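You operate a simulated robot arm through the tools that you are given. There is no shell and no other tool.

You run a simulated robot arm. Do the job below in one go: nothing can be reset, and whatever is moved stays where it is left.

Task
Coat the puffs evenly, oil first, and tip them into the grey tray.
Fine: oil lever and seasoning lever 2 times each; at least 2 turns after the oil, at least 4 after the seasoning; stop the drum before tipping, raise it again.

Only the result counts: the job must be done as asked and must still hold three seconds after the hand-in. Knocking over, shifting, dropping, spilling or breaking anything else fails it.

Robot
A 7-joint arm with a fingered hand, fixed in place. Base frame: the origin is on the floor under the middle of its stand, x ahead of it, y to its left, z up. Readings come in m, rad, newtons and seconds.
With the tool pointing down near the work surface it reaches from about 0.1 to 0.76 m from the base axis. Its first joint turns from -1.204 to 3.002 rad. Payload 5 kg.
The tool frame sits at the grasp point between the pads (the TCP): z along the fingers, y along the line on which they close. The tips reach 0.032 m beyond it. The gripper opens to 0.16 m; its body begins 0.089 m behind the TCP. The gripper is a hand of 3 fingers: y runs from the thumb to the fingers, the wrist lies at [0, 0, -0.252] in the tool frame, and closing takes about 1.5 s.
Orientation is told as [roll, pitch, yaw] about the base's x, y, z axes, in that order, counted from this pose: with the fingers straight down and closing along the base's y, the tool's x points along the base's -x, its y along +y and its z along -z.

Tools
- The arm moves only by the tool play_rows. Its argument "deltas" is a list of rows, each a list of 3 entries, a list of its own where there are three numbers: the finger opening in m, from 0 to 0.16, then the shift along the tool's x, y, z in units of 400 mm (1.0 is 400 mm), then the turn, a rotation vector about the tool's x, y, z in units of 120 degrees (1.0 is 120 degrees). In form: [[claw, [dx, dy, dz], [rx, ry, rz]], ...]. A call has 1 to 20 rows; each row is the pose to reach, as a shift and turn from the pose commanded when the call began, along the tool's axes at that moment. A call with a number of a shift or a turn outside -1 to 1 is refused whole. Each row takes 0.2 s and may step no farther than 0.05 m and 0.15 rad from the row before; otherwise, or with a gripper value out of range, the whole call is refused. Where a pose cannot be reached the arm comes as near as it can. A force on the tool above 90 N (or 10 N above the force at the start of the call, whichever is more), or a blocked arm, ends the call early, and 0.2 s more pass. The fingers move at their own pace (about 0.108 m/s each) and stop on an object; they squeeze with about 24 N. The grip force told is the motor's: it shows also when the fingers shut on nothing. Time passes only in rows, and 0.2 s behind the last, so rows that repeat a pose let the fingers close. It gives the time, the measured TCP pose, the force on the tool (base axes), the opening and the grip force at its end, in the units of the frame above (readings bear some noise), with the torque about the TCP (base axes, N m) and any sound that the robot's microphone picked up.
- Cameras (640 x 400 px; columns grow to the right, rows downward): "scene" is fixed at [0.3988, 0.6498, 1.5948]; the picture's right is [-0.97, -0.26, 0.00], its down [-0.10, 0.38, -0.92] and it looks along [0.24, -0.89, -0.39] (base axes); focal length 339 px, centre (320, 200). "wrist" rides on the gripper at [0.065, -0.004, -0.116] in the tool frame; the picture's right is [0.06, 1.00, 0.00], its down [-0.87, 0.05, -0.49] and it looks along [-0.49, 0.03, 0.87] (tool axes); focal length 261 px, centre (320, 200). There is no depth. A picture from a camera that has moved, and an enlarged one, comes with that camera's place and axes in the base frame and with its lens.
- grab_frame(camera): a new picture of that camera. No time passes.
- slide_trunk(by): slides the trunk up (or, below 0, down) by that many m; the arm rides with it, the base frame stays. It gives what a move gives, with no picture.
- grasp_type(shape): the hand has 3 fingers and takes this shape, open, in about a second: jaw (thumb against the fingers, like two jaws); tri (thumb and two fingers); tip (a fingertip pinch); poke (one finger out to press); point (the index stretched); flat (the hand flat); cup (the hand cupped); fist (a fist). The gripper value then closes the fingers along that shape, each until it touches; the sizes above hold for jaw. It gives what a move gives, with no picture.
- close_up(camera, box): a new picture of the part [left, top, right, bottom] of that camera's present view, enlarged. No time passes.
- job_done(): hands the job in; it is judged then, once.

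Nothing tells you positions but the pictures and the camera data. Unless the task says otherwise, let go and move clear before handing in.

The tools are called after "Emit:" by a JSON object that holds its "fn" and its "kwargs". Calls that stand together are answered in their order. play_rows: Moves the arm, as the interface text tells. Its arguments: {"type":"object","properties":{"deltas":{"type":"array","items":{"type":"array"}}},"required":["deltas"]} The other tools are called the same way: slide_trunk (by) moves the trunk up or down; grasp_type (shape) gives the hand a shape; grab_frame (camera) takes a picture; close_up (camera, box) takes an enlarged picture of a part of a camera's view; job_done () hands the job in.

At the start:

```text
time: 0.0
tool_pos: [0.4033, -0.5646, 1.5389]
ee_rot: [0.002, 0.001, -0.001]
force: [0.1, 0.5, 1.0]
moment: [0.0, -0.01, 0.03]
finger_gap: 0.1599
grip_force: 0.1
shape: jaw
trunk travel left (down, up): [-0.779, 0.161]
```

scene: 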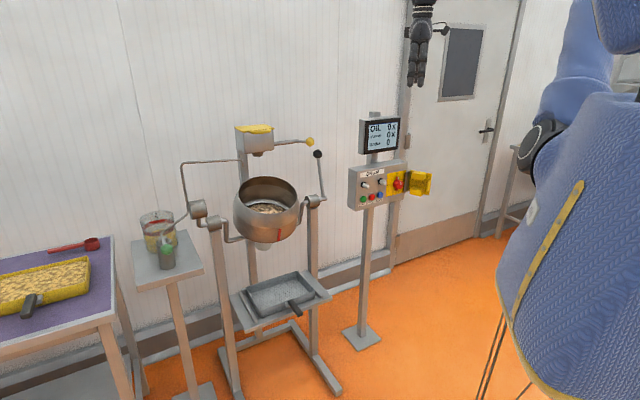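
wrist: 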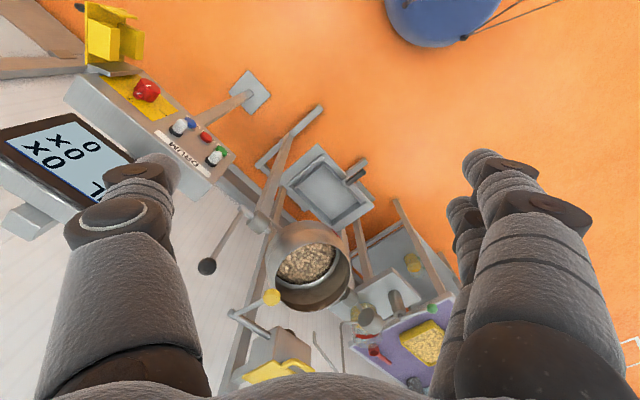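

I see a tilting coating drum on a stand with two levers (yellow knob and black knob), a control panel on a post with a display, and a grey tray below the drum. I'll look closer at each part before moving.

Emit:
{"fn": "close_up", "kwargs": {"camera": "scene", "box": [330, 100, 450, 220]}}

Emit:
{"fn": "close_up", "kwargs": {"camera": "scene", "box": [170, 110, 340, 260]}}

Emit:
{"fn": "close_up", "kwargs": {"camera": "scene", "box": [0, 190, 220, 340]}}

Emit:
{"fn": "close_up", "kwargs": {"camera": "scene", "box": [200, 230, 360, 400]}}

Emit:
{"fn": "close_up", "kwargs": {"camera": "wrist", "box": [0, 0, 260, 220]}}

Emit:
{"fn": "close_up", "kwargs": {"camera": "wrist", "box": [190, 150, 470, 400]}}

```text
3.33 times, centred on (390, 160) of scene
camera zoom: at [0.3988, 0.6498, 1.5948], right [-0.97, -0.26, 0.0], down [-0.1, 0.38, -0.92], along [0.24, -0.89, -0.39], focal length 1131 px, centre (87, 333)
```

zoom: 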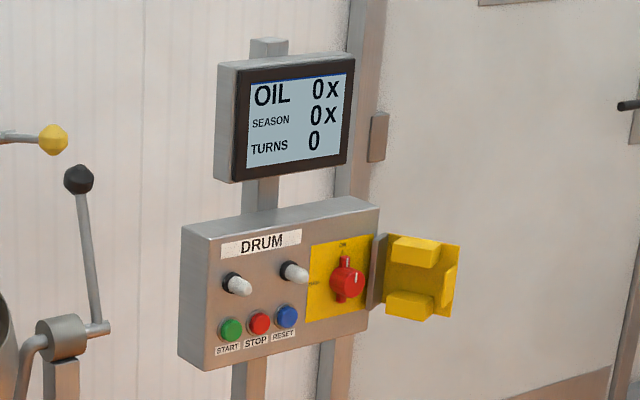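

```text
2.67 times, centred on (255, 185) of scene
camera zoom: at [0.3988, 0.6498, 1.5948], right [-0.97, -0.26, 0.0], down [-0.1, 0.38, -0.92], along [0.24, -0.89, -0.39], focal length 904 px, centre (493, 240)
```

zoom: 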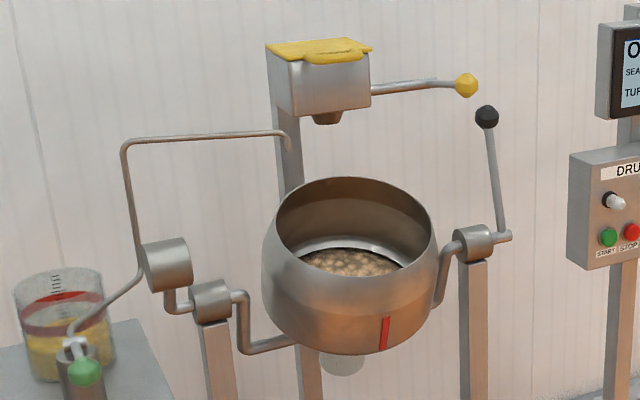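

```text
2.67 times, centred on (110, 265) of scene
camera zoom: at [0.3988, 0.6498, 1.5948], right [-0.97, -0.26, 0.0], down [-0.1, 0.38, -0.92], along [0.24, -0.89, -0.39], focal length 904 px, centre (880, 27)
```

zoom: 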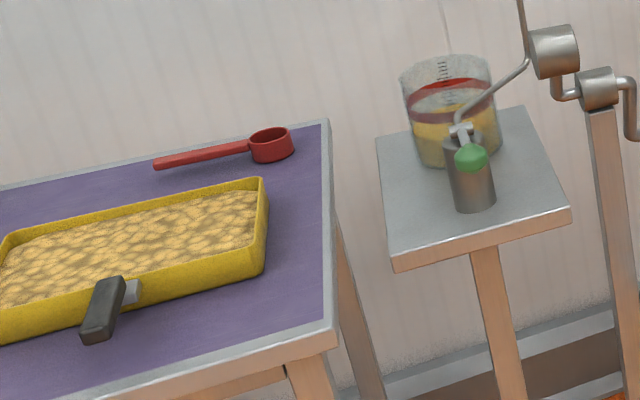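

```text
2.35 times, centred on (280, 315) of scene
camera zoom: at [0.3988, 0.6498, 1.5948], right [-0.97, -0.26, 0.0], down [-0.1, 0.38, -0.92], along [0.24, -0.89, -0.39], focal length 798 px, centre (414, -71)
```

zoom: 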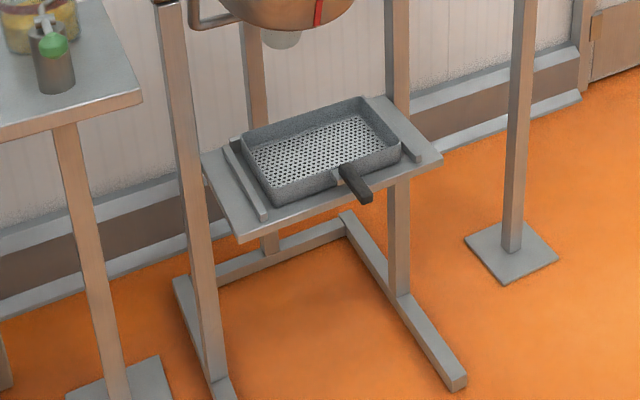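

```text
1.82 times, centred on (130, 110) of wrist
camera zoom: at [0.3384, -0.5672, 1.6543], right [-0.06, 1.0, 0.0], down [0.87, 0.05, 0.49], along [0.49, 0.03, -0.87], focal length 474 px, centre (666, 364)
```

zoom: 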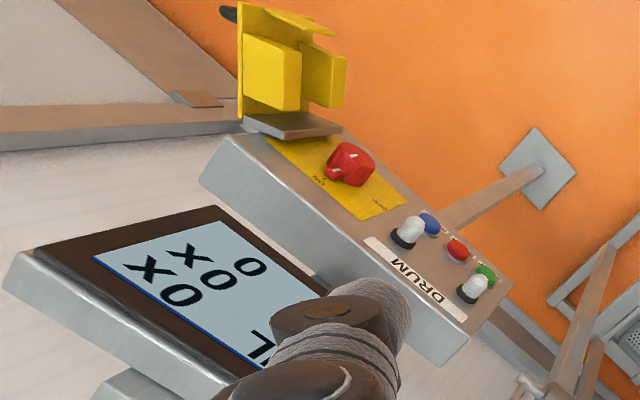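

```text
1.60 times, centred on (330, 275) of wrist
camera zoom: at [0.3384, -0.5672, 1.6543], right [-0.06, 1.0, 0.0], down [0.87, 0.05, 0.49], along [0.49, 0.03, -0.87], focal length 417 px, centre (304, 80)
```

zoom: 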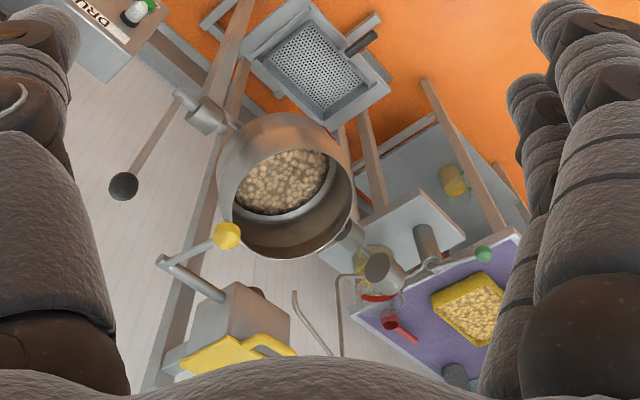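

The drum holds the puffs. The green knob by the oil jar looks like the oil pump lever, the yellow knob the seasoning lever and the black knob the tilt lever. I'll zoom in further on the panel to read its labels.

Emit:
{"fn": "close_up", "kwargs": {"camera": "scene", "box": [360, 155, 420, 205]}}

Emit:
{"fn": "close_up", "kwargs": {"camera": "wrist", "box": [70, 0, 250, 200]}}

Emit:
{"fn": "close_up", "kwargs": {"camera": "scene", "box": [130, 190, 220, 280]}}

Emit:
{"fn": "close_up", "kwargs": {"camera": "scene", "box": [230, 115, 340, 215]}}

Emit:
{"fn": "close_up", "kwargs": {"camera": "wrist", "box": [340, 240, 470, 380]}}

Emit:
{"fn": "close_up", "kwargs": {"camera": "wrist", "box": [190, 200, 360, 380]}}

```text
8.00 times, centred on (390, 180) of scene
camera zoom: at [0.3988, 0.6498, 1.5948], right [-0.97, -0.26, 0.0], down [-0.1, 0.38, -0.92], along [0.24, -0.89, -0.39], focal length 2713 px, centre (-240, 360)
```

zoom: 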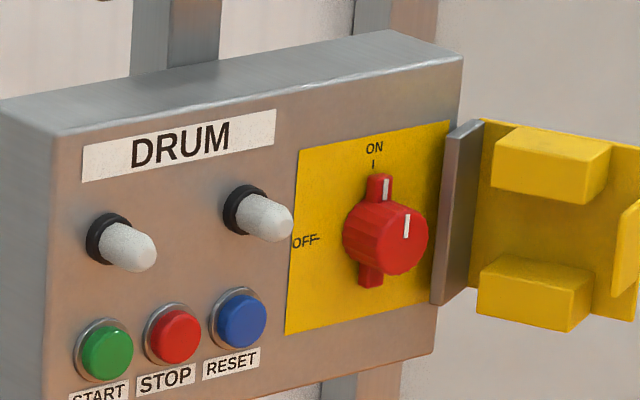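

```text
2.00 times, centred on (160, 100) of wrist
camera zoom: at [0.3384, -0.5672, 1.6543], right [-0.06, 1.0, 0.0], down [0.87, 0.05, 0.49], along [0.49, 0.03, -0.87], focal length 521 px, centre (640, 400)
```

zoom: 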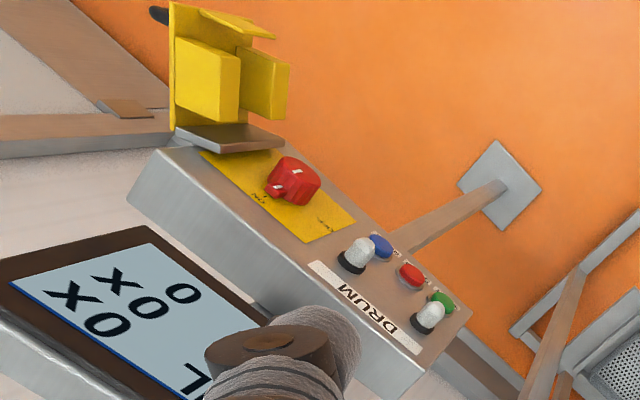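

```text
4.44 times, centred on (175, 235) of scene
camera zoom: at [0.3988, 0.6498, 1.5948], right [-0.97, -0.26, 0.0], down [-0.1, 0.38, -0.92], along [0.24, -0.89, -0.39], focal length 1508 px, centre (964, 44)
```

zoom: 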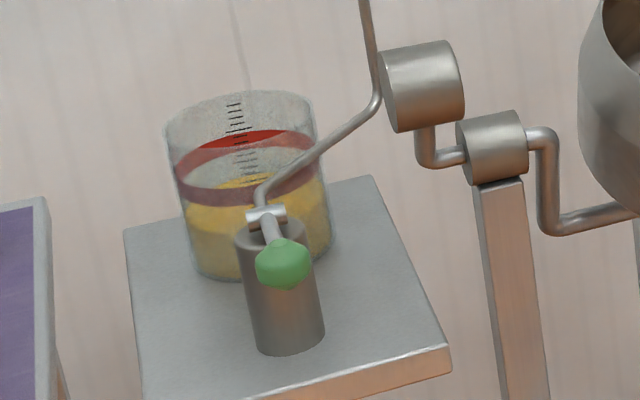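

```text
4.00 times, centred on (285, 165) of scene
camera zoom: at [0.3988, 0.6498, 1.5948], right [-0.97, -0.26, 0.0], down [-0.1, 0.38, -0.92], along [0.24, -0.89, -0.39], focal length 1357 px, centre (460, 340)
```

zoom: 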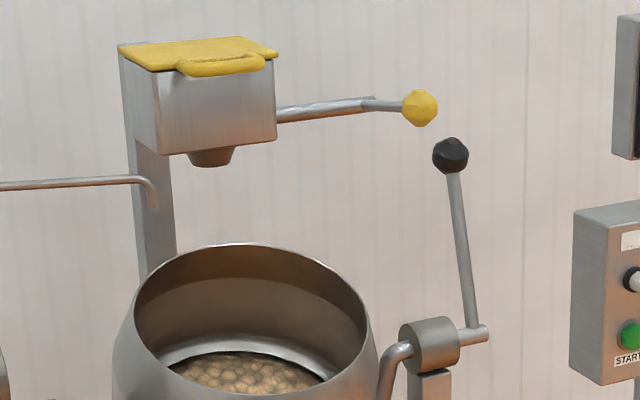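

```text
2.86 times, centred on (405, 310) of wrist
camera zoom: at [0.3384, -0.5672, 1.6543], right [-0.06, 1.0, 0.0], down [0.87, 0.05, 0.49], along [0.49, 0.03, -0.87], focal length 745 px, centre (77, -114)
```

zoom: 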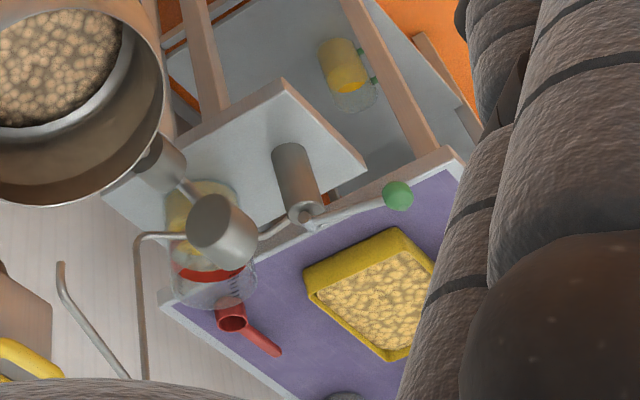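

```text
2.22 times, centred on (275, 290) of wrist
camera zoom: at [0.3384, -0.5672, 1.6543], right [-0.06, 1.0, 0.0], down [0.87, 0.05, 0.49], along [0.49, 0.03, -0.87], focal length 579 px, centre (420, 0)
```

zoom: 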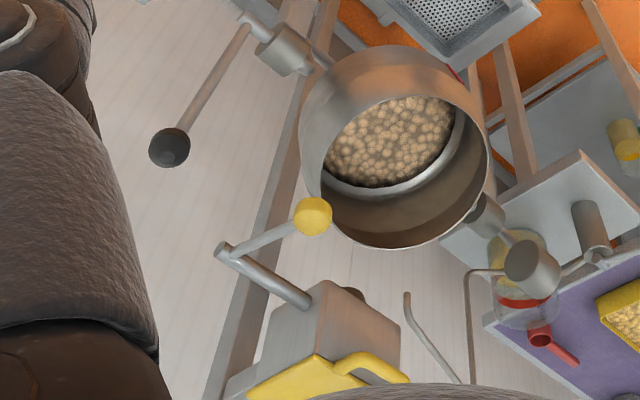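

The main switch is already ON, and the display reads 0 for oil, seasoning and turns. By triangulation START is near (0.58,-0.82,0.975), the yellow knob near (0.79,-0.64,1.28), the green knob near (1.11,-0.12,1.03), and the black knob near (0.80,-0.81,1.19). Next I turn the hand to face the machine.

Emit:
{"fn": "play_rows", "kwargs": {"deltas": [[0.1, [0, 0, 0], [0, 0, 0.0625]], [0.1, [0, 0, 0], [0, 0, 0.125]], [0.1, [0, 0, 0], [0, 0, 0.1875]], [0.1, [0, 0, 0], [0, 0, 0.25]], [0.1, [0, 0, 0], [0, 0, 0.3125]], [0.1, [0, 0, 0], [0, 0, 0.375]]]}}

```text
time: 1.4
tool_pos: [0.4041, -0.5645, 1.5381]
ee_rot: [-0.001, 0.0, -0.788]
force: [-0.3, -0.6, -0.5]
moment: [0.0, -0.02, 0.0]
finger_gap: 0.1009
grip_force: 0.0
shape: jaw
trunk travel left (down, up): [-0.779, 0.161]
```

The hand turned to face the machine direction with no trouble. Next I pitch it up to horizontal.

Emit:
{"fn": "play_rows", "kwargs": {"deltas": [[0.1, [0, 0, 0], [0, -0.068, 0]], [0.1, [0, 0, 0], [0, -0.136, 0]], [0.1, [0, 0, 0], [0, -0.204, 0]], [0.1, [0, 0, 0], [0, -0.272, 0]], [0.1, [0, 0, 0], [0, -0.34, 0]], [0.1, [0, 0, 0], [0, -0.408, 0]], [0.1, [0, 0, 0], [0, -0.476, 0]], [0.1, [0, 0, 0], [0, -0.544, 0]], [0.1, [0, 0, 0], [0, -0.612, 0]], [0.1, [0, 0, 0], [0, -0.68, 0]], [0.1, [0, 0, 0], [0, -0.75, 0]]]}}

```text
time: 3.8
tool_pos: [0.4808, -0.641, 1.6372]
ee_rot: [1.177, -1.569, -1.965]
force: [0.2, 0.6, 0.0]
moment: [-0.02, -0.04, -0.02]
finger_gap: 0.1002
grip_force: 0.0
shape: jaw
out of reach, approached as far as the arm can: row 7, 8, 9, 10, 11
trunk travel left (down, up): [-0.779, 0.161]
```

The hand is horizontal now, pushed a little forward by a reach limit. I'll lower the trunk so the shoulder is nearer the height of the work.

Emit:
{"fn": "slide_trunk", "kwargs": {"by": -0.4}}

Emit:
{"fn": "grab_frame", "kwargs": {"camera": "scene"}}

Emit:
{"fn": "grab_frame", "kwargs": {"camera": "wrist"}}

```text
time: 7.6
tool_pos: [0.4809, -0.6393, 1.2395]
ee_rot: [0.546, -1.568, -1.335]
force: [-0.7, -0.7, -0.3]
moment: [0.02, -0.04, 0.0]
finger_gap: 0.1003
grip_force: 0.0
shape: jaw
trunk travel left (down, up): [-0.379, 0.561]
```

```text
taken
```

scene: 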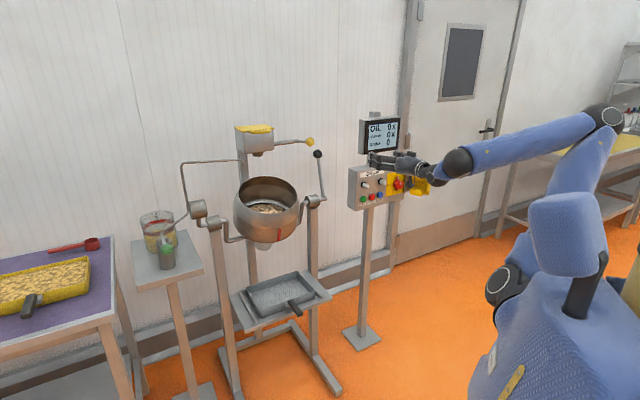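

```text
taken
camera wrist: at [0.3962, -0.5584, 1.1736], right [0.71, 0.71, -0.06], down [-0.31, 0.39, 0.87], along [0.64, -0.59, 0.49], focal length 261 px, centre (320, 200)
```

wrist: 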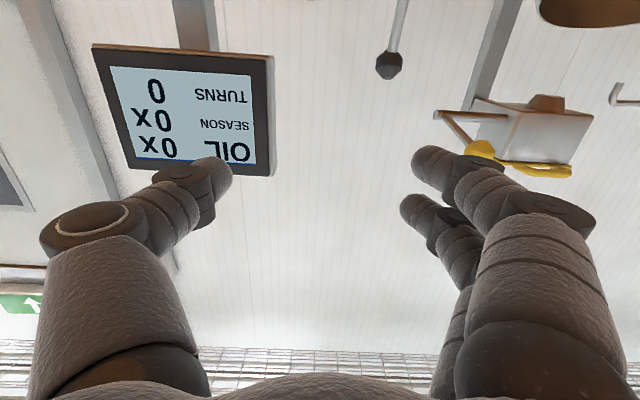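

The black knob comes out at (0.796,-0.805,1.184) and the yellow one at (0.785,-0.638,1.275), matching the first estimates. Now I put the hand into the poke shape and look at where the fingertip sits.

Emit:
{"fn": "grasp_type", "kwargs": {"shape": "poke"}}

Emit:
{"fn": "grab_frame", "kwargs": {"camera": "wrist"}}

Emit:
{"fn": "close_up", "kwargs": {"camera": "scene", "box": [340, 110, 480, 220]}}

```text
time: 8.5
tool_pos: [0.4816, -0.6376, 1.24]
ee_rot: [0.516, -1.57, -1.301]
force: [-0.2, 0.0, -0.6]
moment: [-0.02, 0.0, 0.01]
finger_gap: 0.0
grip_force: 0.2
shape: poke
trunk travel left (down, up): [-0.379, 0.561]
```

```text
taken
camera wrist: at [0.3962, -0.5584, 1.1735], right [0.71, 0.71, -0.06], down [-0.31, 0.39, 0.87], along [0.64, -0.59, 0.49], focal length 261 px, centre (320, 200)
```

wrist: 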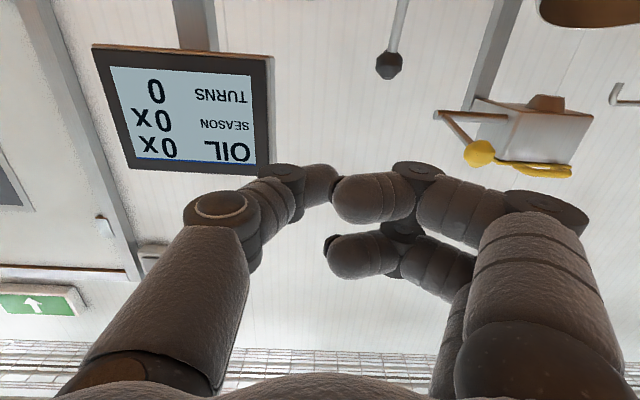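

```text
3.64 times, centred on (410, 165) of scene
camera zoom: at [0.3988, 0.6498, 1.5948], right [-0.97, -0.26, 0.0], down [-0.1, 0.38, -0.92], along [0.24, -0.89, -0.39], focal length 1233 px, centre (-7, 327)
```

zoom: 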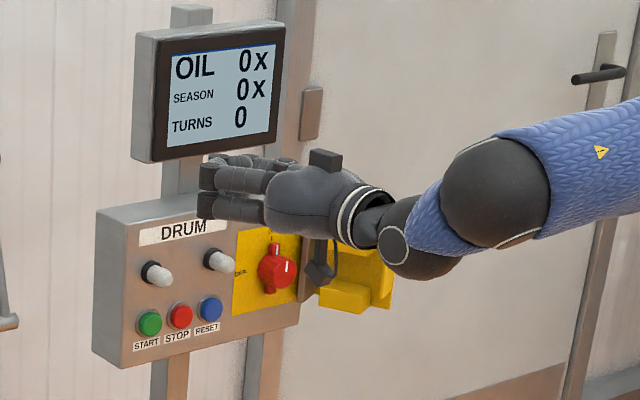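

The fingers may still be moving into the poke shape, so I'll hold still briefly and look again.

Emit:
{"fn": "play_rows", "kwargs": {"deltas": [[0.0, [0, 0, 0], [0, 0, 0]], [0.0, [0, 0, 0], [0, 0, 0]], [0.0, [0, 0, 0], [0, 0, 0]]]}}

Emit:
{"fn": "grab_frame", "kwargs": {"camera": "wrist"}}

Emit:
{"fn": "close_up", "kwargs": {"camera": "scene", "box": [370, 130, 450, 200]}}

```text
time: 9.3
tool_pos: [0.4816, -0.6392, 1.2394]
ee_rot: [0.538, -1.569, -1.325]
force: [0.5, 0.6, -0.2]
moment: [-0.03, 0.03, -0.02]
finger_gap: 0.0
grip_force: 0.0
shape: jaw
trunk travel left (down, up): [-0.379, 0.561]
```

```text
taken
camera wrist: at [0.3962, -0.5584, 1.1735], right [0.71, 0.71, -0.06], down [-0.31, 0.39, 0.87], along [0.64, -0.59, 0.49], focal length 261 px, centre (320, 200)
```

wrist: 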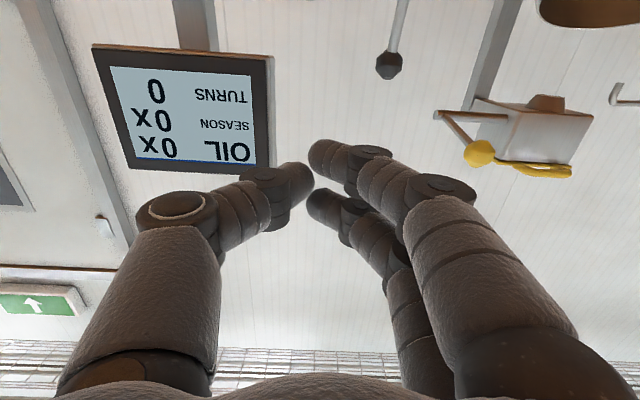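

```text
5.71 times, centred on (410, 165) of scene
camera zoom: at [0.3988, 0.6498, 1.5948], right [-0.97, -0.26, 0.0], down [-0.1, 0.38, -0.92], along [0.24, -0.89, -0.39], focal length 1938 px, centre (-194, 400)
```

zoom: 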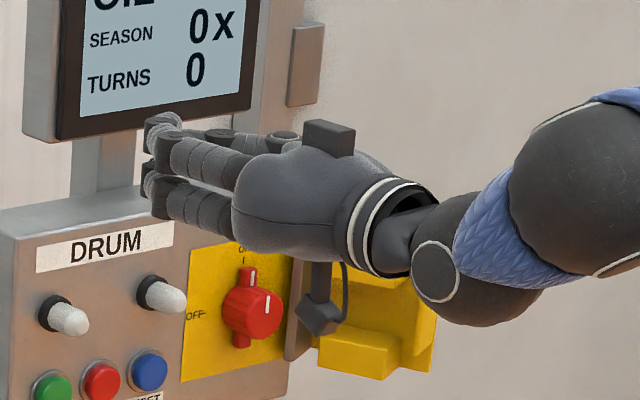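

The rows with a gripper value of 0 put the hand back into the closed jaw shape. I'll set poke again and see what it does.

Emit:
{"fn": "grasp_type", "kwargs": {"shape": "poke"}}

Emit:
{"fn": "grab_frame", "kwargs": {"camera": "wrist"}}

```text
time: 10.2
tool_pos: [0.4802, -0.6381, 1.2392]
ee_rot: [0.527, -1.568, -1.314]
force: [0.2, 0.6, -0.5]
moment: [0.01, -0.02, 0.02]
finger_gap: 0.0
grip_force: 0.0
shape: poke
trunk travel left (down, up): [-0.379, 0.561]
```

```text
taken
camera wrist: at [0.3962, -0.5584, 1.1735], right [0.71, 0.71, -0.06], down [-0.31, 0.39, 0.87], along [0.64, -0.59, 0.49], focal length 261 px, centre (320, 200)
```

wrist: 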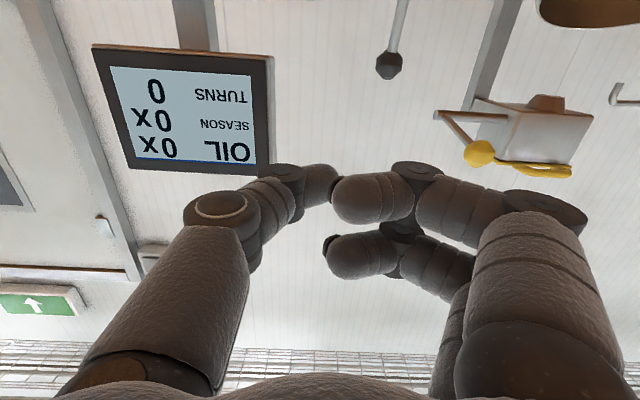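

Poke again shows the thumb tip near the TCP with the fingers curled. I'll test whether repeating the same gripper value keeps the shape.

Emit:
{"fn": "play_rows", "kwargs": {"deltas": [[0.0, [0, 0, 0], [0, 0, 0]], [0.0, [0, 0, 0], [0, 0, 0]]]}}

Emit:
{"fn": "grab_frame", "kwargs": {"camera": "wrist"}}

```text
time: 10.8
tool_pos: [0.481, -0.6393, 1.2394]
ee_rot: [0.527, -1.569, -1.311]
force: [0.2, -0.3, -0.1]
moment: [-0.02, 0.06, 0.02]
finger_gap: 0.0168
grip_force: 0.0
shape: jaw
trunk travel left (down, up): [-0.379, 0.561]
```

```text
taken
camera wrist: at [0.3962, -0.5585, 1.1735], right [0.71, 0.71, -0.06], down [-0.31, 0.39, 0.87], along [0.64, -0.59, 0.49], focal length 261 px, centre (320, 200)
```

wrist: 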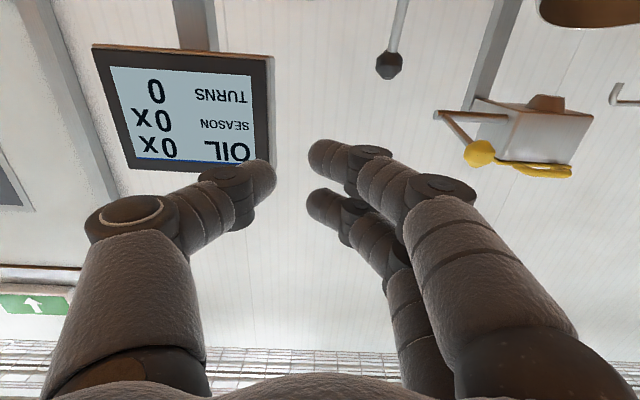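

Gripper value 0 switches the hand to jaw again. I'll try poke with the value at 0.16, meaning open along the shape.

Emit:
{"fn": "grasp_type", "kwargs": {"shape": "poke"}}

Emit:
{"fn": "play_rows", "kwargs": {"deltas": [[0.16, [0, 0, 0], [0, 0, 0]], [0.16, [0, 0, 0], [0, 0, 0]], [0.16, [0, 0, 0], [0, 0, 0]], [0.16, [0, 0, 0], [0, 0, 0]]]}}

Emit:
{"fn": "grab_frame", "kwargs": {"camera": "wrist"}}

```text
time: 11.7
tool_pos: [0.48, -0.6396, 1.2388]
ee_rot: [0.546, -1.568, -1.332]
force: [0.0, -0.2, 0.4]
moment: [0.02, -0.02, -0.02]
finger_gap: 0.0001
grip_force: 0.0
shape: poke
trunk travel left (down, up): [-0.379, 0.561]
```

```text
time: 12.7
tool_pos: [0.4805, -0.6387, 1.2382]
ee_rot: [0.528, -1.568, -1.312]
force: [-0.2, 0.1, -0.7]
moment: [-0.03, 0.01, 0.01]
finger_gap: 0.0
grip_force: 0.1
shape: poke
trunk travel left (down, up): [-0.379, 0.561]
```

```text
taken
camera wrist: at [0.3962, -0.5584, 1.1735], right [0.71, 0.71, -0.06], down [-0.31, 0.39, 0.87], along [0.64, -0.59, 0.49], focal length 261 px, centre (320, 200)
```

wrist: 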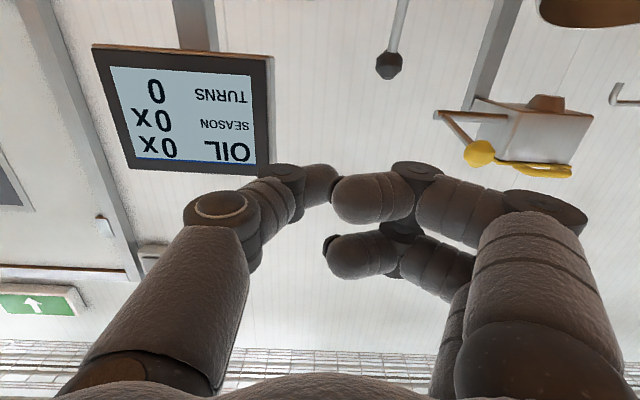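

A value of 0.16 keeps the poke shape. I'll check the "point" shape too, which may have a clearer protruding finger.

Emit:
{"fn": "grasp_type", "kwargs": {"shape": "point"}}

Emit:
{"fn": "play_rows", "kwargs": {"deltas": [[0.16, [0, 0, 0], [0, 0, 0]], [0.16, [0, 0, 0], [0, 0, 0]]]}}

Emit:
{"fn": "grab_frame", "kwargs": {"camera": "wrist"}}

Emit:
{"fn": "close_up", "kwargs": {"camera": "scene", "box": [370, 130, 450, 200]}}

```text
time: 13.6
tool_pos: [0.4804, -0.6376, 1.2394]
ee_rot: [0.537, -1.567, -1.322]
force: [-0.2, -0.1, -0.3]
moment: [-0.05, -0.04, -0.02]
finger_gap: 0.0
grip_force: 0.0
shape: point
trunk travel left (down, up): [-0.379, 0.561]
```

```text
time: 14.2
tool_pos: [0.4799, -0.6389, 1.2387]
ee_rot: [0.525, -1.568, -1.31]
force: [0.7, 0.0, -0.1]
moment: [0.01, 0.02, 0.01]
finger_gap: 0.0
grip_force: 0.0
shape: point
trunk travel left (down, up): [-0.379, 0.561]
```

```text
taken
camera wrist: at [0.3962, -0.5584, 1.1735], right [0.71, 0.71, -0.06], down [-0.31, 0.39, 0.87], along [0.64, -0.59, 0.49], focal length 261 px, centre (320, 200)
```

wrist: 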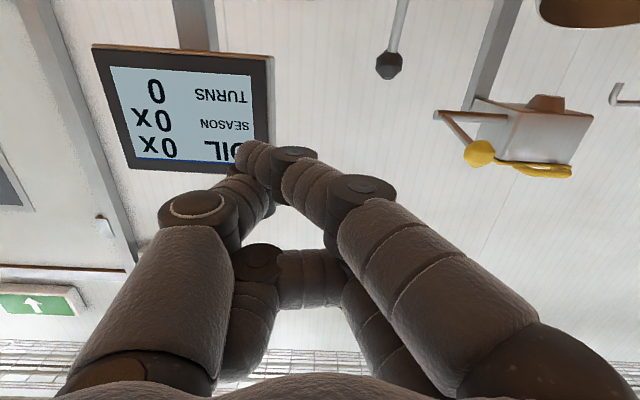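

```text
5.71 times, centred on (410, 165) of scene
camera zoom: at [0.3988, 0.6498, 1.5948], right [-0.97, -0.26, 0.0], down [-0.1, 0.38, -0.92], along [0.24, -0.89, -0.39], focal length 1938 px, centre (-194, 400)
```

zoom: 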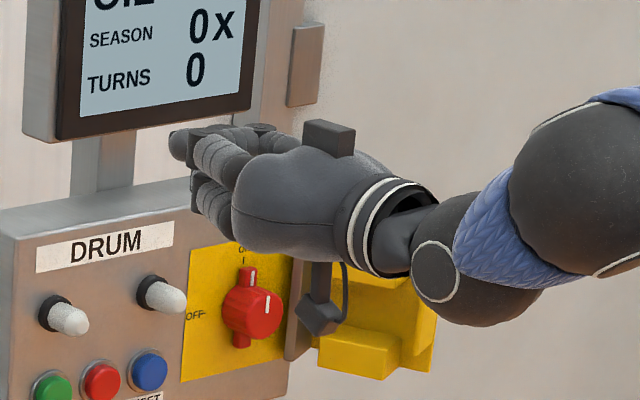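

The point shape gives a single finger reaching out, with its tip about 4.5 cm to the panel-switch side of the TCP. I'll lower the trunk to button height, since the space in front of the panel is clear.

Emit:
{"fn": "slide_trunk", "kwargs": {"by": -0.25}}

Emit:
{"fn": "grab_frame", "kwargs": {"camera": "wrist"}}

Emit:
{"fn": "grab_frame", "kwargs": {"camera": "scene"}}

```text
time: 16.8
tool_pos: [0.4811, -0.6384, 0.9893]
ee_rot: [0.553, -1.57, -1.338]
force: [-0.7, -0.7, -0.3]
moment: [-0.03, 0.01, 0.01]
finger_gap: 0.0
grip_force: 0.0
shape: point
trunk travel left (down, up): [-0.129, 0.811]
```

```text
taken
camera wrist: at [0.3962, -0.5583, 0.9237], right [0.71, 0.71, -0.06], down [-0.31, 0.39, 0.87], along [0.64, -0.59, 0.49], focal length 261 px, centre (320, 200)
```

wrist: 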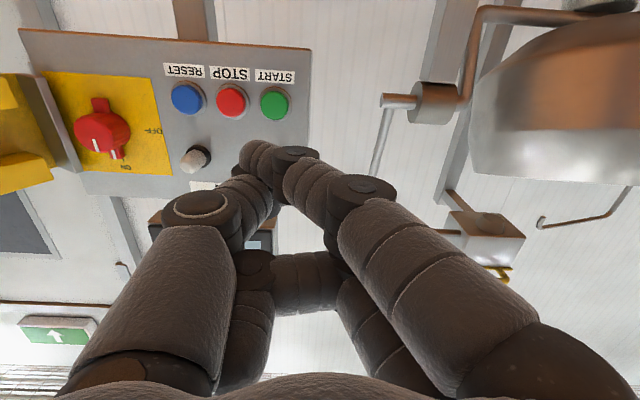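

```text
taken
```

scene: 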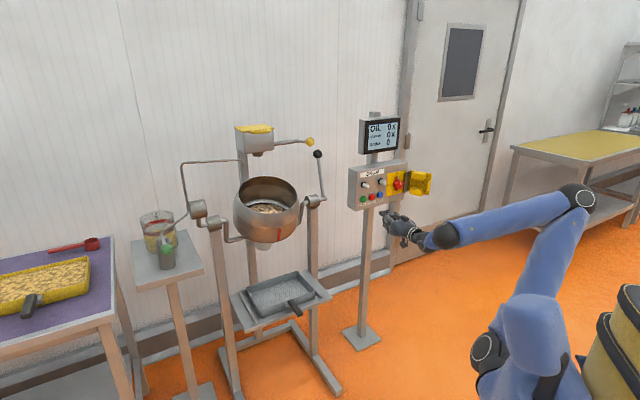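

The panel is clear in the wrist view: START, STOP and RESET, with START near (0.582,-0.815,0.979). I'll zoom on the fingertip from both cameras to fix its position.

Emit:
{"fn": "close_up", "kwargs": {"camera": "scene", "box": [350, 180, 440, 260]}}

Emit:
{"fn": "close_up", "kwargs": {"camera": "wrist", "box": [150, 60, 350, 220]}}

```text
5.00 times, centred on (395, 220) of scene
camera zoom: at [0.3988, 0.6498, 1.5948], right [-0.97, -0.26, 0.0], down [-0.1, 0.38, -0.92], along [0.24, -0.89, -0.39], focal length 1696 px, centre (-55, 100)
```

zoom: 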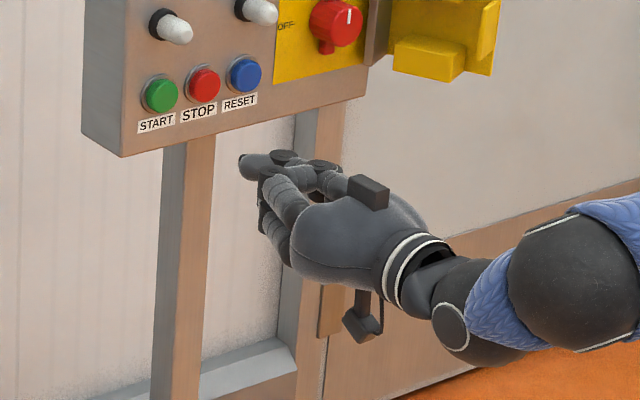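

```text
2.50 times, centred on (250, 140) of wrist
camera zoom: at [0.3962, -0.5583, 0.9237], right [0.71, 0.71, -0.06], down [-0.31, 0.39, 0.87], along [0.64, -0.59, 0.49], focal length 652 px, centre (495, 350)
```

zoom: 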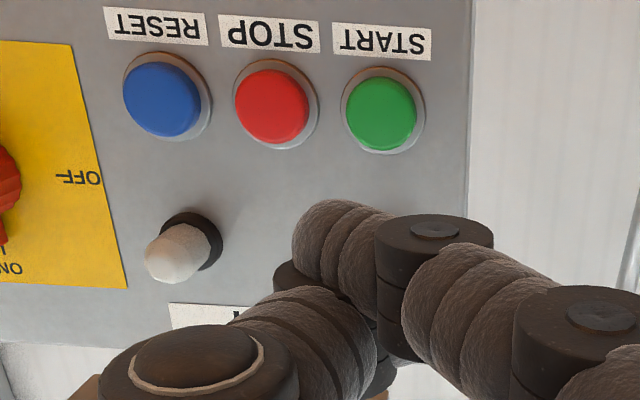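

The fingertip sits roughly 4.2 cm to the panel side of the TCP and 4.3 cm ahead of it. I'll advance most of the way to START and then check alignment.

Emit:
{"fn": "play_rows", "kwargs": {"deltas": [[0.16, [0.004, -0.005, 0.075], [0, 0, 0]], [0.16, [0.008, -0.01, 0.15], [0, 0, 0]], [0.16, [0.0125, -0.015, 0.225], [0, 0, 0]]]}}

Emit:
{"fn": "close_up", "kwargs": {"camera": "wrist", "box": [150, 40, 350, 200]}}

Emit:
{"fn": "close_up", "kwargs": {"camera": "scene", "box": [340, 170, 430, 250]}}

```text
time: 17.6
tool_pos: [0.5404, -0.7062, 0.9856]
ee_rot: [1.1, -1.571, -1.887]
force: [0.0, 0.0, 0.1]
moment: [0.01, 0.06, 0.01]
finger_gap: 0.0003
grip_force: 0.1
shape: point
trunk travel left (down, up): [-0.129, 0.811]
```

```text
2.50 times, centred on (250, 120) of wrist
camera zoom: at [0.4557, -0.626, 0.9192], right [0.71, 0.71, -0.06], down [-0.31, 0.39, 0.87], along [0.64, -0.59, 0.49], focal length 652 px, centre (495, 400)
```

zoom: 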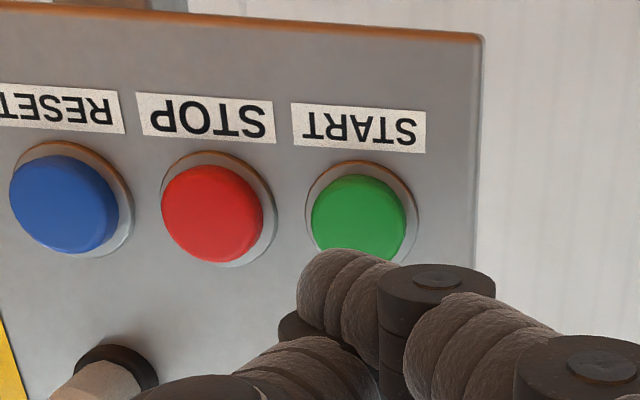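

```text
5.00 times, centred on (385, 210) of scene
camera zoom: at [0.3988, 0.6498, 1.5948], right [-0.97, -0.26, 0.0], down [-0.1, 0.38, -0.92], along [0.24, -0.89, -0.39], focal length 1696 px, centre (-5, 150)
```

zoom: 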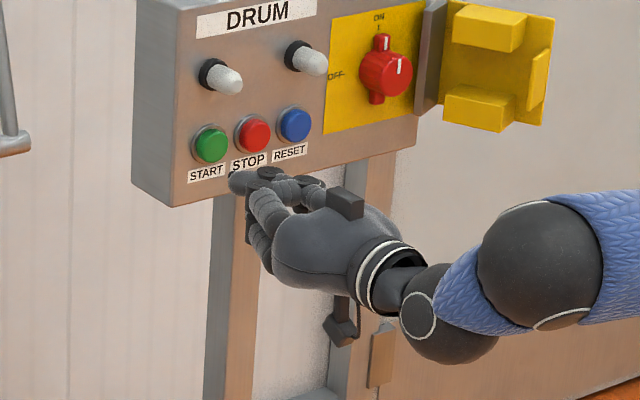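

Alignment to START looks good, within a few millimetres. I'll advance 5 cm to near contact, dropping 4 mm on the way.

Emit:
{"fn": "play_rows", "kwargs": {"deltas": [[0.16, [0.005, 0, 0.05], [0, 0, 0]], [0.16, [0.01, 0, 0.1], [0, 0, 0]], [0.16, [0.01, 0, 0.12], [0, 0, 0]]]}}

Emit:
{"fn": "close_up", "kwargs": {"camera": "wrist", "box": [150, 40, 350, 200]}}

Emit:
{"fn": "close_up", "kwargs": {"camera": "scene", "box": [340, 150, 430, 230]}}

```text
time: 18.4
tool_pos: [0.5752, -0.7402, 0.98]
ee_rot: [0.352, -1.569, -1.139]
force: [-0.9, 0.1, 0.5]
moment: [-0.03, 0.01, 0.02]
finger_gap: 0.0001
grip_force: 0.1
shape: point
trunk travel left (down, up): [-0.129, 0.811]
```

```text
2.50 times, centred on (250, 120) of wrist
camera zoom: at [0.4904, -0.6604, 0.9141], right [0.71, 0.71, -0.06], down [-0.31, 0.38, 0.87], along [0.64, -0.59, 0.49], focal length 652 px, centre (495, 400)
```

zoom: 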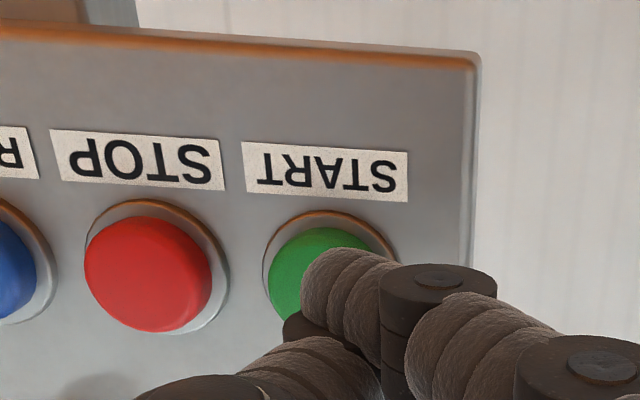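

```text
5.00 times, centred on (385, 190) of scene
camera zoom: at [0.3988, 0.6498, 1.5948], right [-0.97, -0.26, 0.0], down [-0.1, 0.38, -0.92], along [0.24, -0.89, -0.39], focal length 1696 px, centre (-5, 250)
```

zoom: 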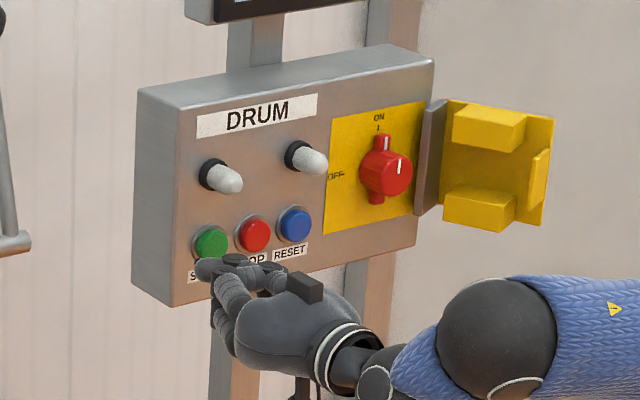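

The tip is just in front of the green button and lined up. I'll press forward in small steps.

Emit:
{"fn": "play_rows", "kwargs": {"deltas": [[0.16, [0, 0, 0.0125], [0, 0, 0]], [0.16, [0, 0, 0.025], [0, 0, 0]], [0.16, [0, 0, 0.0375], [0, 0, 0]]]}}

Emit:
{"fn": "close_up", "kwargs": {"camera": "scene", "box": [330, 100, 430, 220]}}

Emit:
{"fn": "close_up", "kwargs": {"camera": "wrist", "box": [150, 40, 350, 200]}}

```text
time: 19.2
tool_pos: [0.5845, -0.7519, 0.9781]
ee_rot: [0.476, -1.57, -1.26]
force: [0.2, 0.0, -0.2]
moment: [0.0, 0.0, 0.02]
finger_gap: 0.0
grip_force: 0.0
shape: point
trunk travel left (down, up): [-0.129, 0.811]
```

```text
3.33 times, centred on (380, 160) of scene
camera zoom: at [0.3988, 0.6498, 1.5948], right [-0.97, -0.26, 0.0], down [-0.1, 0.38, -0.92], along [0.24, -0.89, -0.39], focal length 1131 px, centre (120, 333)
```

zoom: 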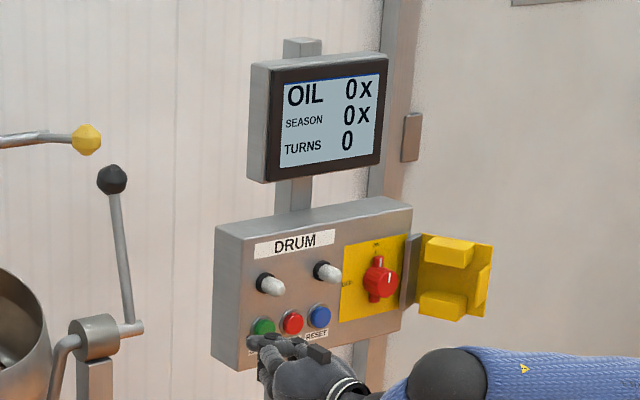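

```text
2.50 times, centred on (250, 120) of wrist
camera zoom: at [0.5007, -0.6714, 0.9138], right [0.71, 0.71, -0.06], down [-0.31, 0.38, 0.87], along [0.64, -0.59, 0.49], focal length 652 px, centre (495, 400)
```

zoom: 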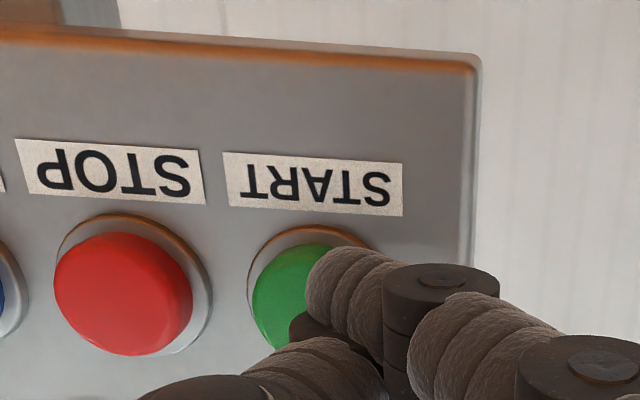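

No contact yet, and START is drifting slightly to the panel side and upward relative to the tip. I'll correct by a few millimetres and continue forward.

Emit:
{"fn": "play_rows", "kwargs": {"deltas": [[0.16, [-0.005, -0.01, 0.0125], [0, 0, 0]], [0.16, [-0.005, -0.01, 0.025], [0, 0, 0]]]}}

Emit:
{"fn": "close_up", "kwargs": {"camera": "wrist", "box": [150, 40, 350, 200]}}

Emit:
{"fn": "close_up", "kwargs": {"camera": "scene", "box": [345, 165, 405, 215]}}

```text
time: 19.8
tool_pos: [0.5898, -0.7618, 0.9809]
ee_rot: [0.6, -1.57, -1.386]
force: [-1.1, 0.8, 0.2]
moment: [-0.02, -0.03, 0.01]
finger_gap: 0.0003
grip_force: 0.0
shape: point
trunk travel left (down, up): [-0.129, 0.811]
```

```text
2.50 times, centred on (250, 120) of wrist
camera zoom: at [0.5047, -0.6817, 0.9163], right [0.71, 0.71, -0.06], down [-0.31, 0.38, 0.87], along [0.64, -0.59, 0.49], focal length 652 px, centre (495, 400)
```

zoom: 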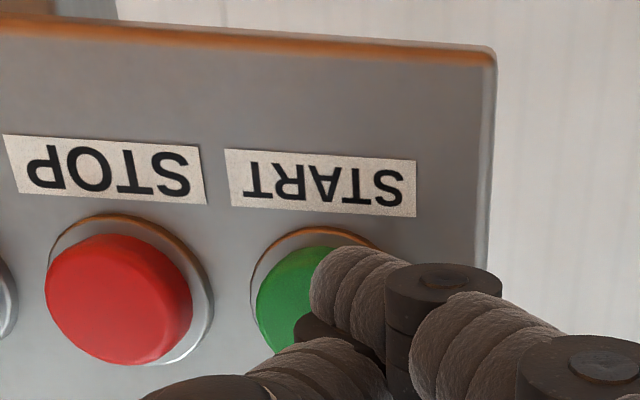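

```text
8.00 times, centred on (375, 190) of scene
camera zoom: at [0.3988, 0.6498, 1.5948], right [-0.97, -0.26, 0.0], down [-0.1, 0.38, -0.92], along [0.24, -0.89, -0.39], focal length 2713 px, centre (-120, 280)
```

zoom: 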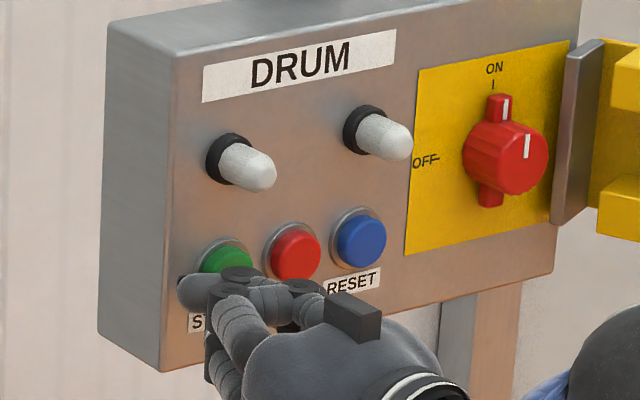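

The tip is about 1 cm toward the drum side of START and slightly low. I'll back off a little, shift over, and press again.

Emit:
{"fn": "play_rows", "kwargs": {"deltas": [[0.16, [0, 0, -0.02], [0, 0, 0]], [0.16, [-0.01, -0.025, -0.02], [0, 0, 0]], [0.16, [-0.01, -0.025, 0], [0, 0, 0]], [0.16, [-0.01, -0.025, 0.0125], [0, 0, 0]]]}}

Emit:
{"fn": "close_up", "kwargs": {"camera": "wrist", "box": [150, 40, 350, 200]}}

Emit:
{"fn": "close_up", "kwargs": {"camera": "scene", "box": [345, 165, 405, 215]}}

```text
time: 20.8
tool_pos: [0.5838, -0.7735, 0.9861]
ee_rot: [0.744, -1.568, -1.531]
force: [-1.0, 0.6, 0.1]
moment: [0.03, 0.04, -0.03]
finger_gap: 0.0002
grip_force: 0.0
shape: point
trunk travel left (down, up): [-0.129, 0.811]
```

```text
2.50 times, centred on (250, 120) of wrist
camera zoom: at [0.5005, -0.692, 0.9202], right [0.71, 0.71, -0.06], down [-0.31, 0.38, 0.87], along [0.64, -0.59, 0.49], focal length 652 px, centre (495, 400)
```

zoom: 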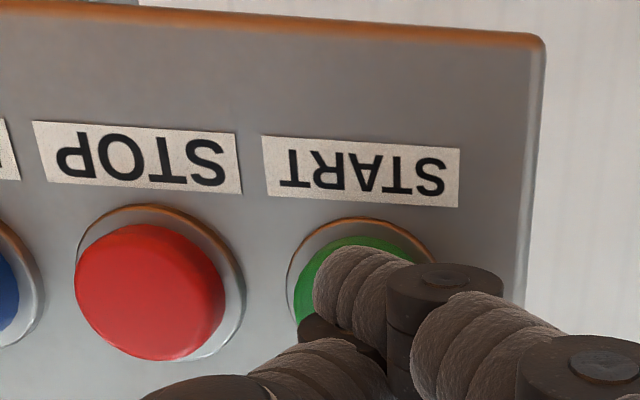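

```text
8.00 times, centred on (375, 190) of scene
camera zoom: at [0.3988, 0.6498, 1.5948], right [-0.97, -0.26, 0.0], down [-0.1, 0.38, -0.92], along [0.24, -0.89, -0.39], focal length 2713 px, centre (-120, 280)
```

zoom: 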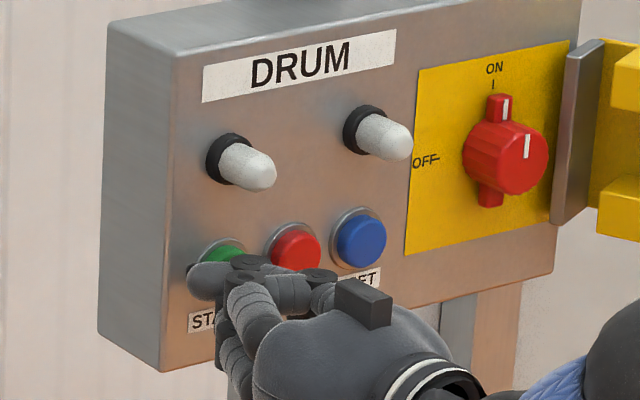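

The tip is now over START. I'll press in further and watch the force and the display.

Emit:
{"fn": "play_rows", "kwargs": {"deltas": [[0.16, [0, 0, 0.0125], [0, 0, 0]], [0.16, [0, 0, 0.025], [0, 0, 0]]]}}

Emit:
{"fn": "close_up", "kwargs": {"camera": "wrist", "box": [150, 40, 350, 200]}}

Emit:
{"fn": "close_up", "kwargs": {"camera": "scene", "box": [345, 165, 405, 215]}}

```text
time: 21.4
tool_pos: [0.5902, -0.7766, 0.986]
ee_rot: [1.841, -1.571, -2.624]
force: [-10.9, 16.4, -4.8]
moment: [0.47, 0.17, -0.48]
finger_gap: 0.0
grip_force: 0.2
shape: point
trunk travel left (down, up): [-0.129, 0.811]
heard: click
```

```text
2.50 times, centred on (250, 120) of wrist
camera zoom: at [0.5065, -0.6966, 0.9208], right [0.71, 0.71, -0.06], down [-0.31, 0.39, 0.87], along [0.64, -0.59, 0.49], focal length 652 px, centre (495, 400)
```

zoom: 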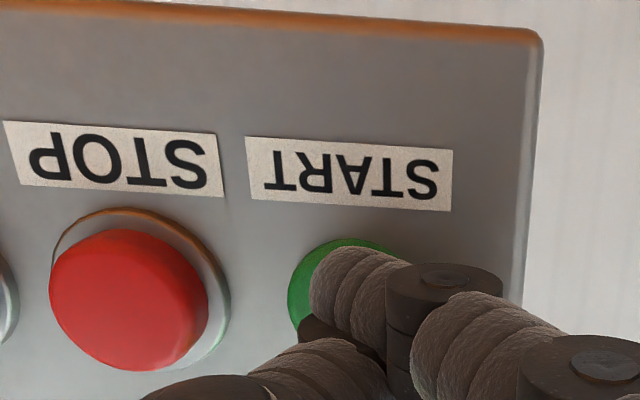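

```text
8.00 times, centred on (375, 190) of scene
camera zoom: at [0.3988, 0.6498, 1.5948], right [-0.97, -0.26, 0.0], down [-0.1, 0.38, -0.92], along [0.24, -0.89, -0.39], focal length 2713 px, centre (-120, 280)
```

zoom: 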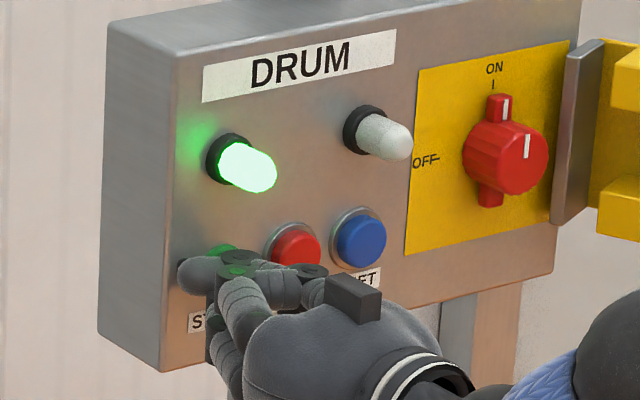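

START clicked and the green lamp lit, so the drum is running. I'll back away from the panel and swing over toward the oil pump's green knob, closing the fingers on the way.

Emit:
{"fn": "play_rows", "kwargs": {"deltas": [[0.16, [0, 0, -0.1], [0, 0, 0]], [0.16, [0, 0, -0.2], [0, 0, 0]], [0.16, [0, 0, -0.3], [0, 0, 0]], [0.0, [-0.03, 0.1, -0.32], [-0.036, 0, 0]], [0.0, [-0.06, 0.2, -0.335], [-0.072, 0, 0]], [0.0, [-0.09, 0.3, -0.35], [-0.108, 0, 0]], [0.0, [-0.12, 0.4, -0.365], [-0.144, 0, 0]], [0.0, [-0.15, 0.5, -0.38], [-0.18, 0, 0]], [0.0, [-0.18, 0.6, -0.4], [-0.216, 0, 0]], [0.0, [-0.21, 0.7, -0.42], [-0.252, 0, 0]], [0.0, [-0.23, 0.8, -0.44], [-0.288, 0, 0]], [0.0, [-0.25, 0.9, -0.45], [-0.325, 0, 0]]]}}

Emit:
{"fn": "grab_frame", "kwargs": {"camera": "wrist"}}

Emit:
{"fn": "grab_frame", "kwargs": {"camera": "scene"}}

```text
time: 24.0
tool_pos: [0.7207, -0.3968, 1.0852]
ee_rot: [1.246, -1.57, -1.35]
force: [0.4, 0.0, -0.4]
moment: [-0.02, 0.01, 0.01]
finger_gap: 0.0001
grip_force: 0.0
shape: point
trunk travel left (down, up): [-0.129, 0.811]
```

```text
taken
camera wrist: at [0.6047, -0.3882, 1.0203], right [0.1, 0.99, -0.06], down [-0.48, 0.1, 0.87], along [0.87, -0.06, 0.49], focal length 261 px, centre (320, 200)
```

wrist: 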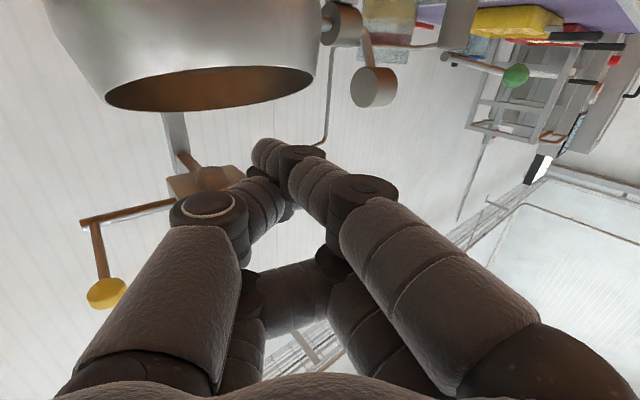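

```text
taken
```

scene: 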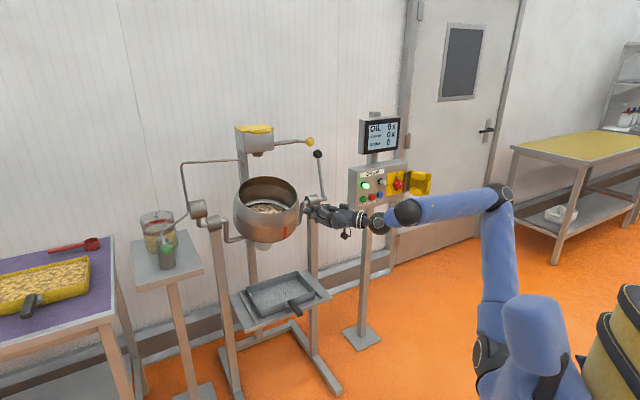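

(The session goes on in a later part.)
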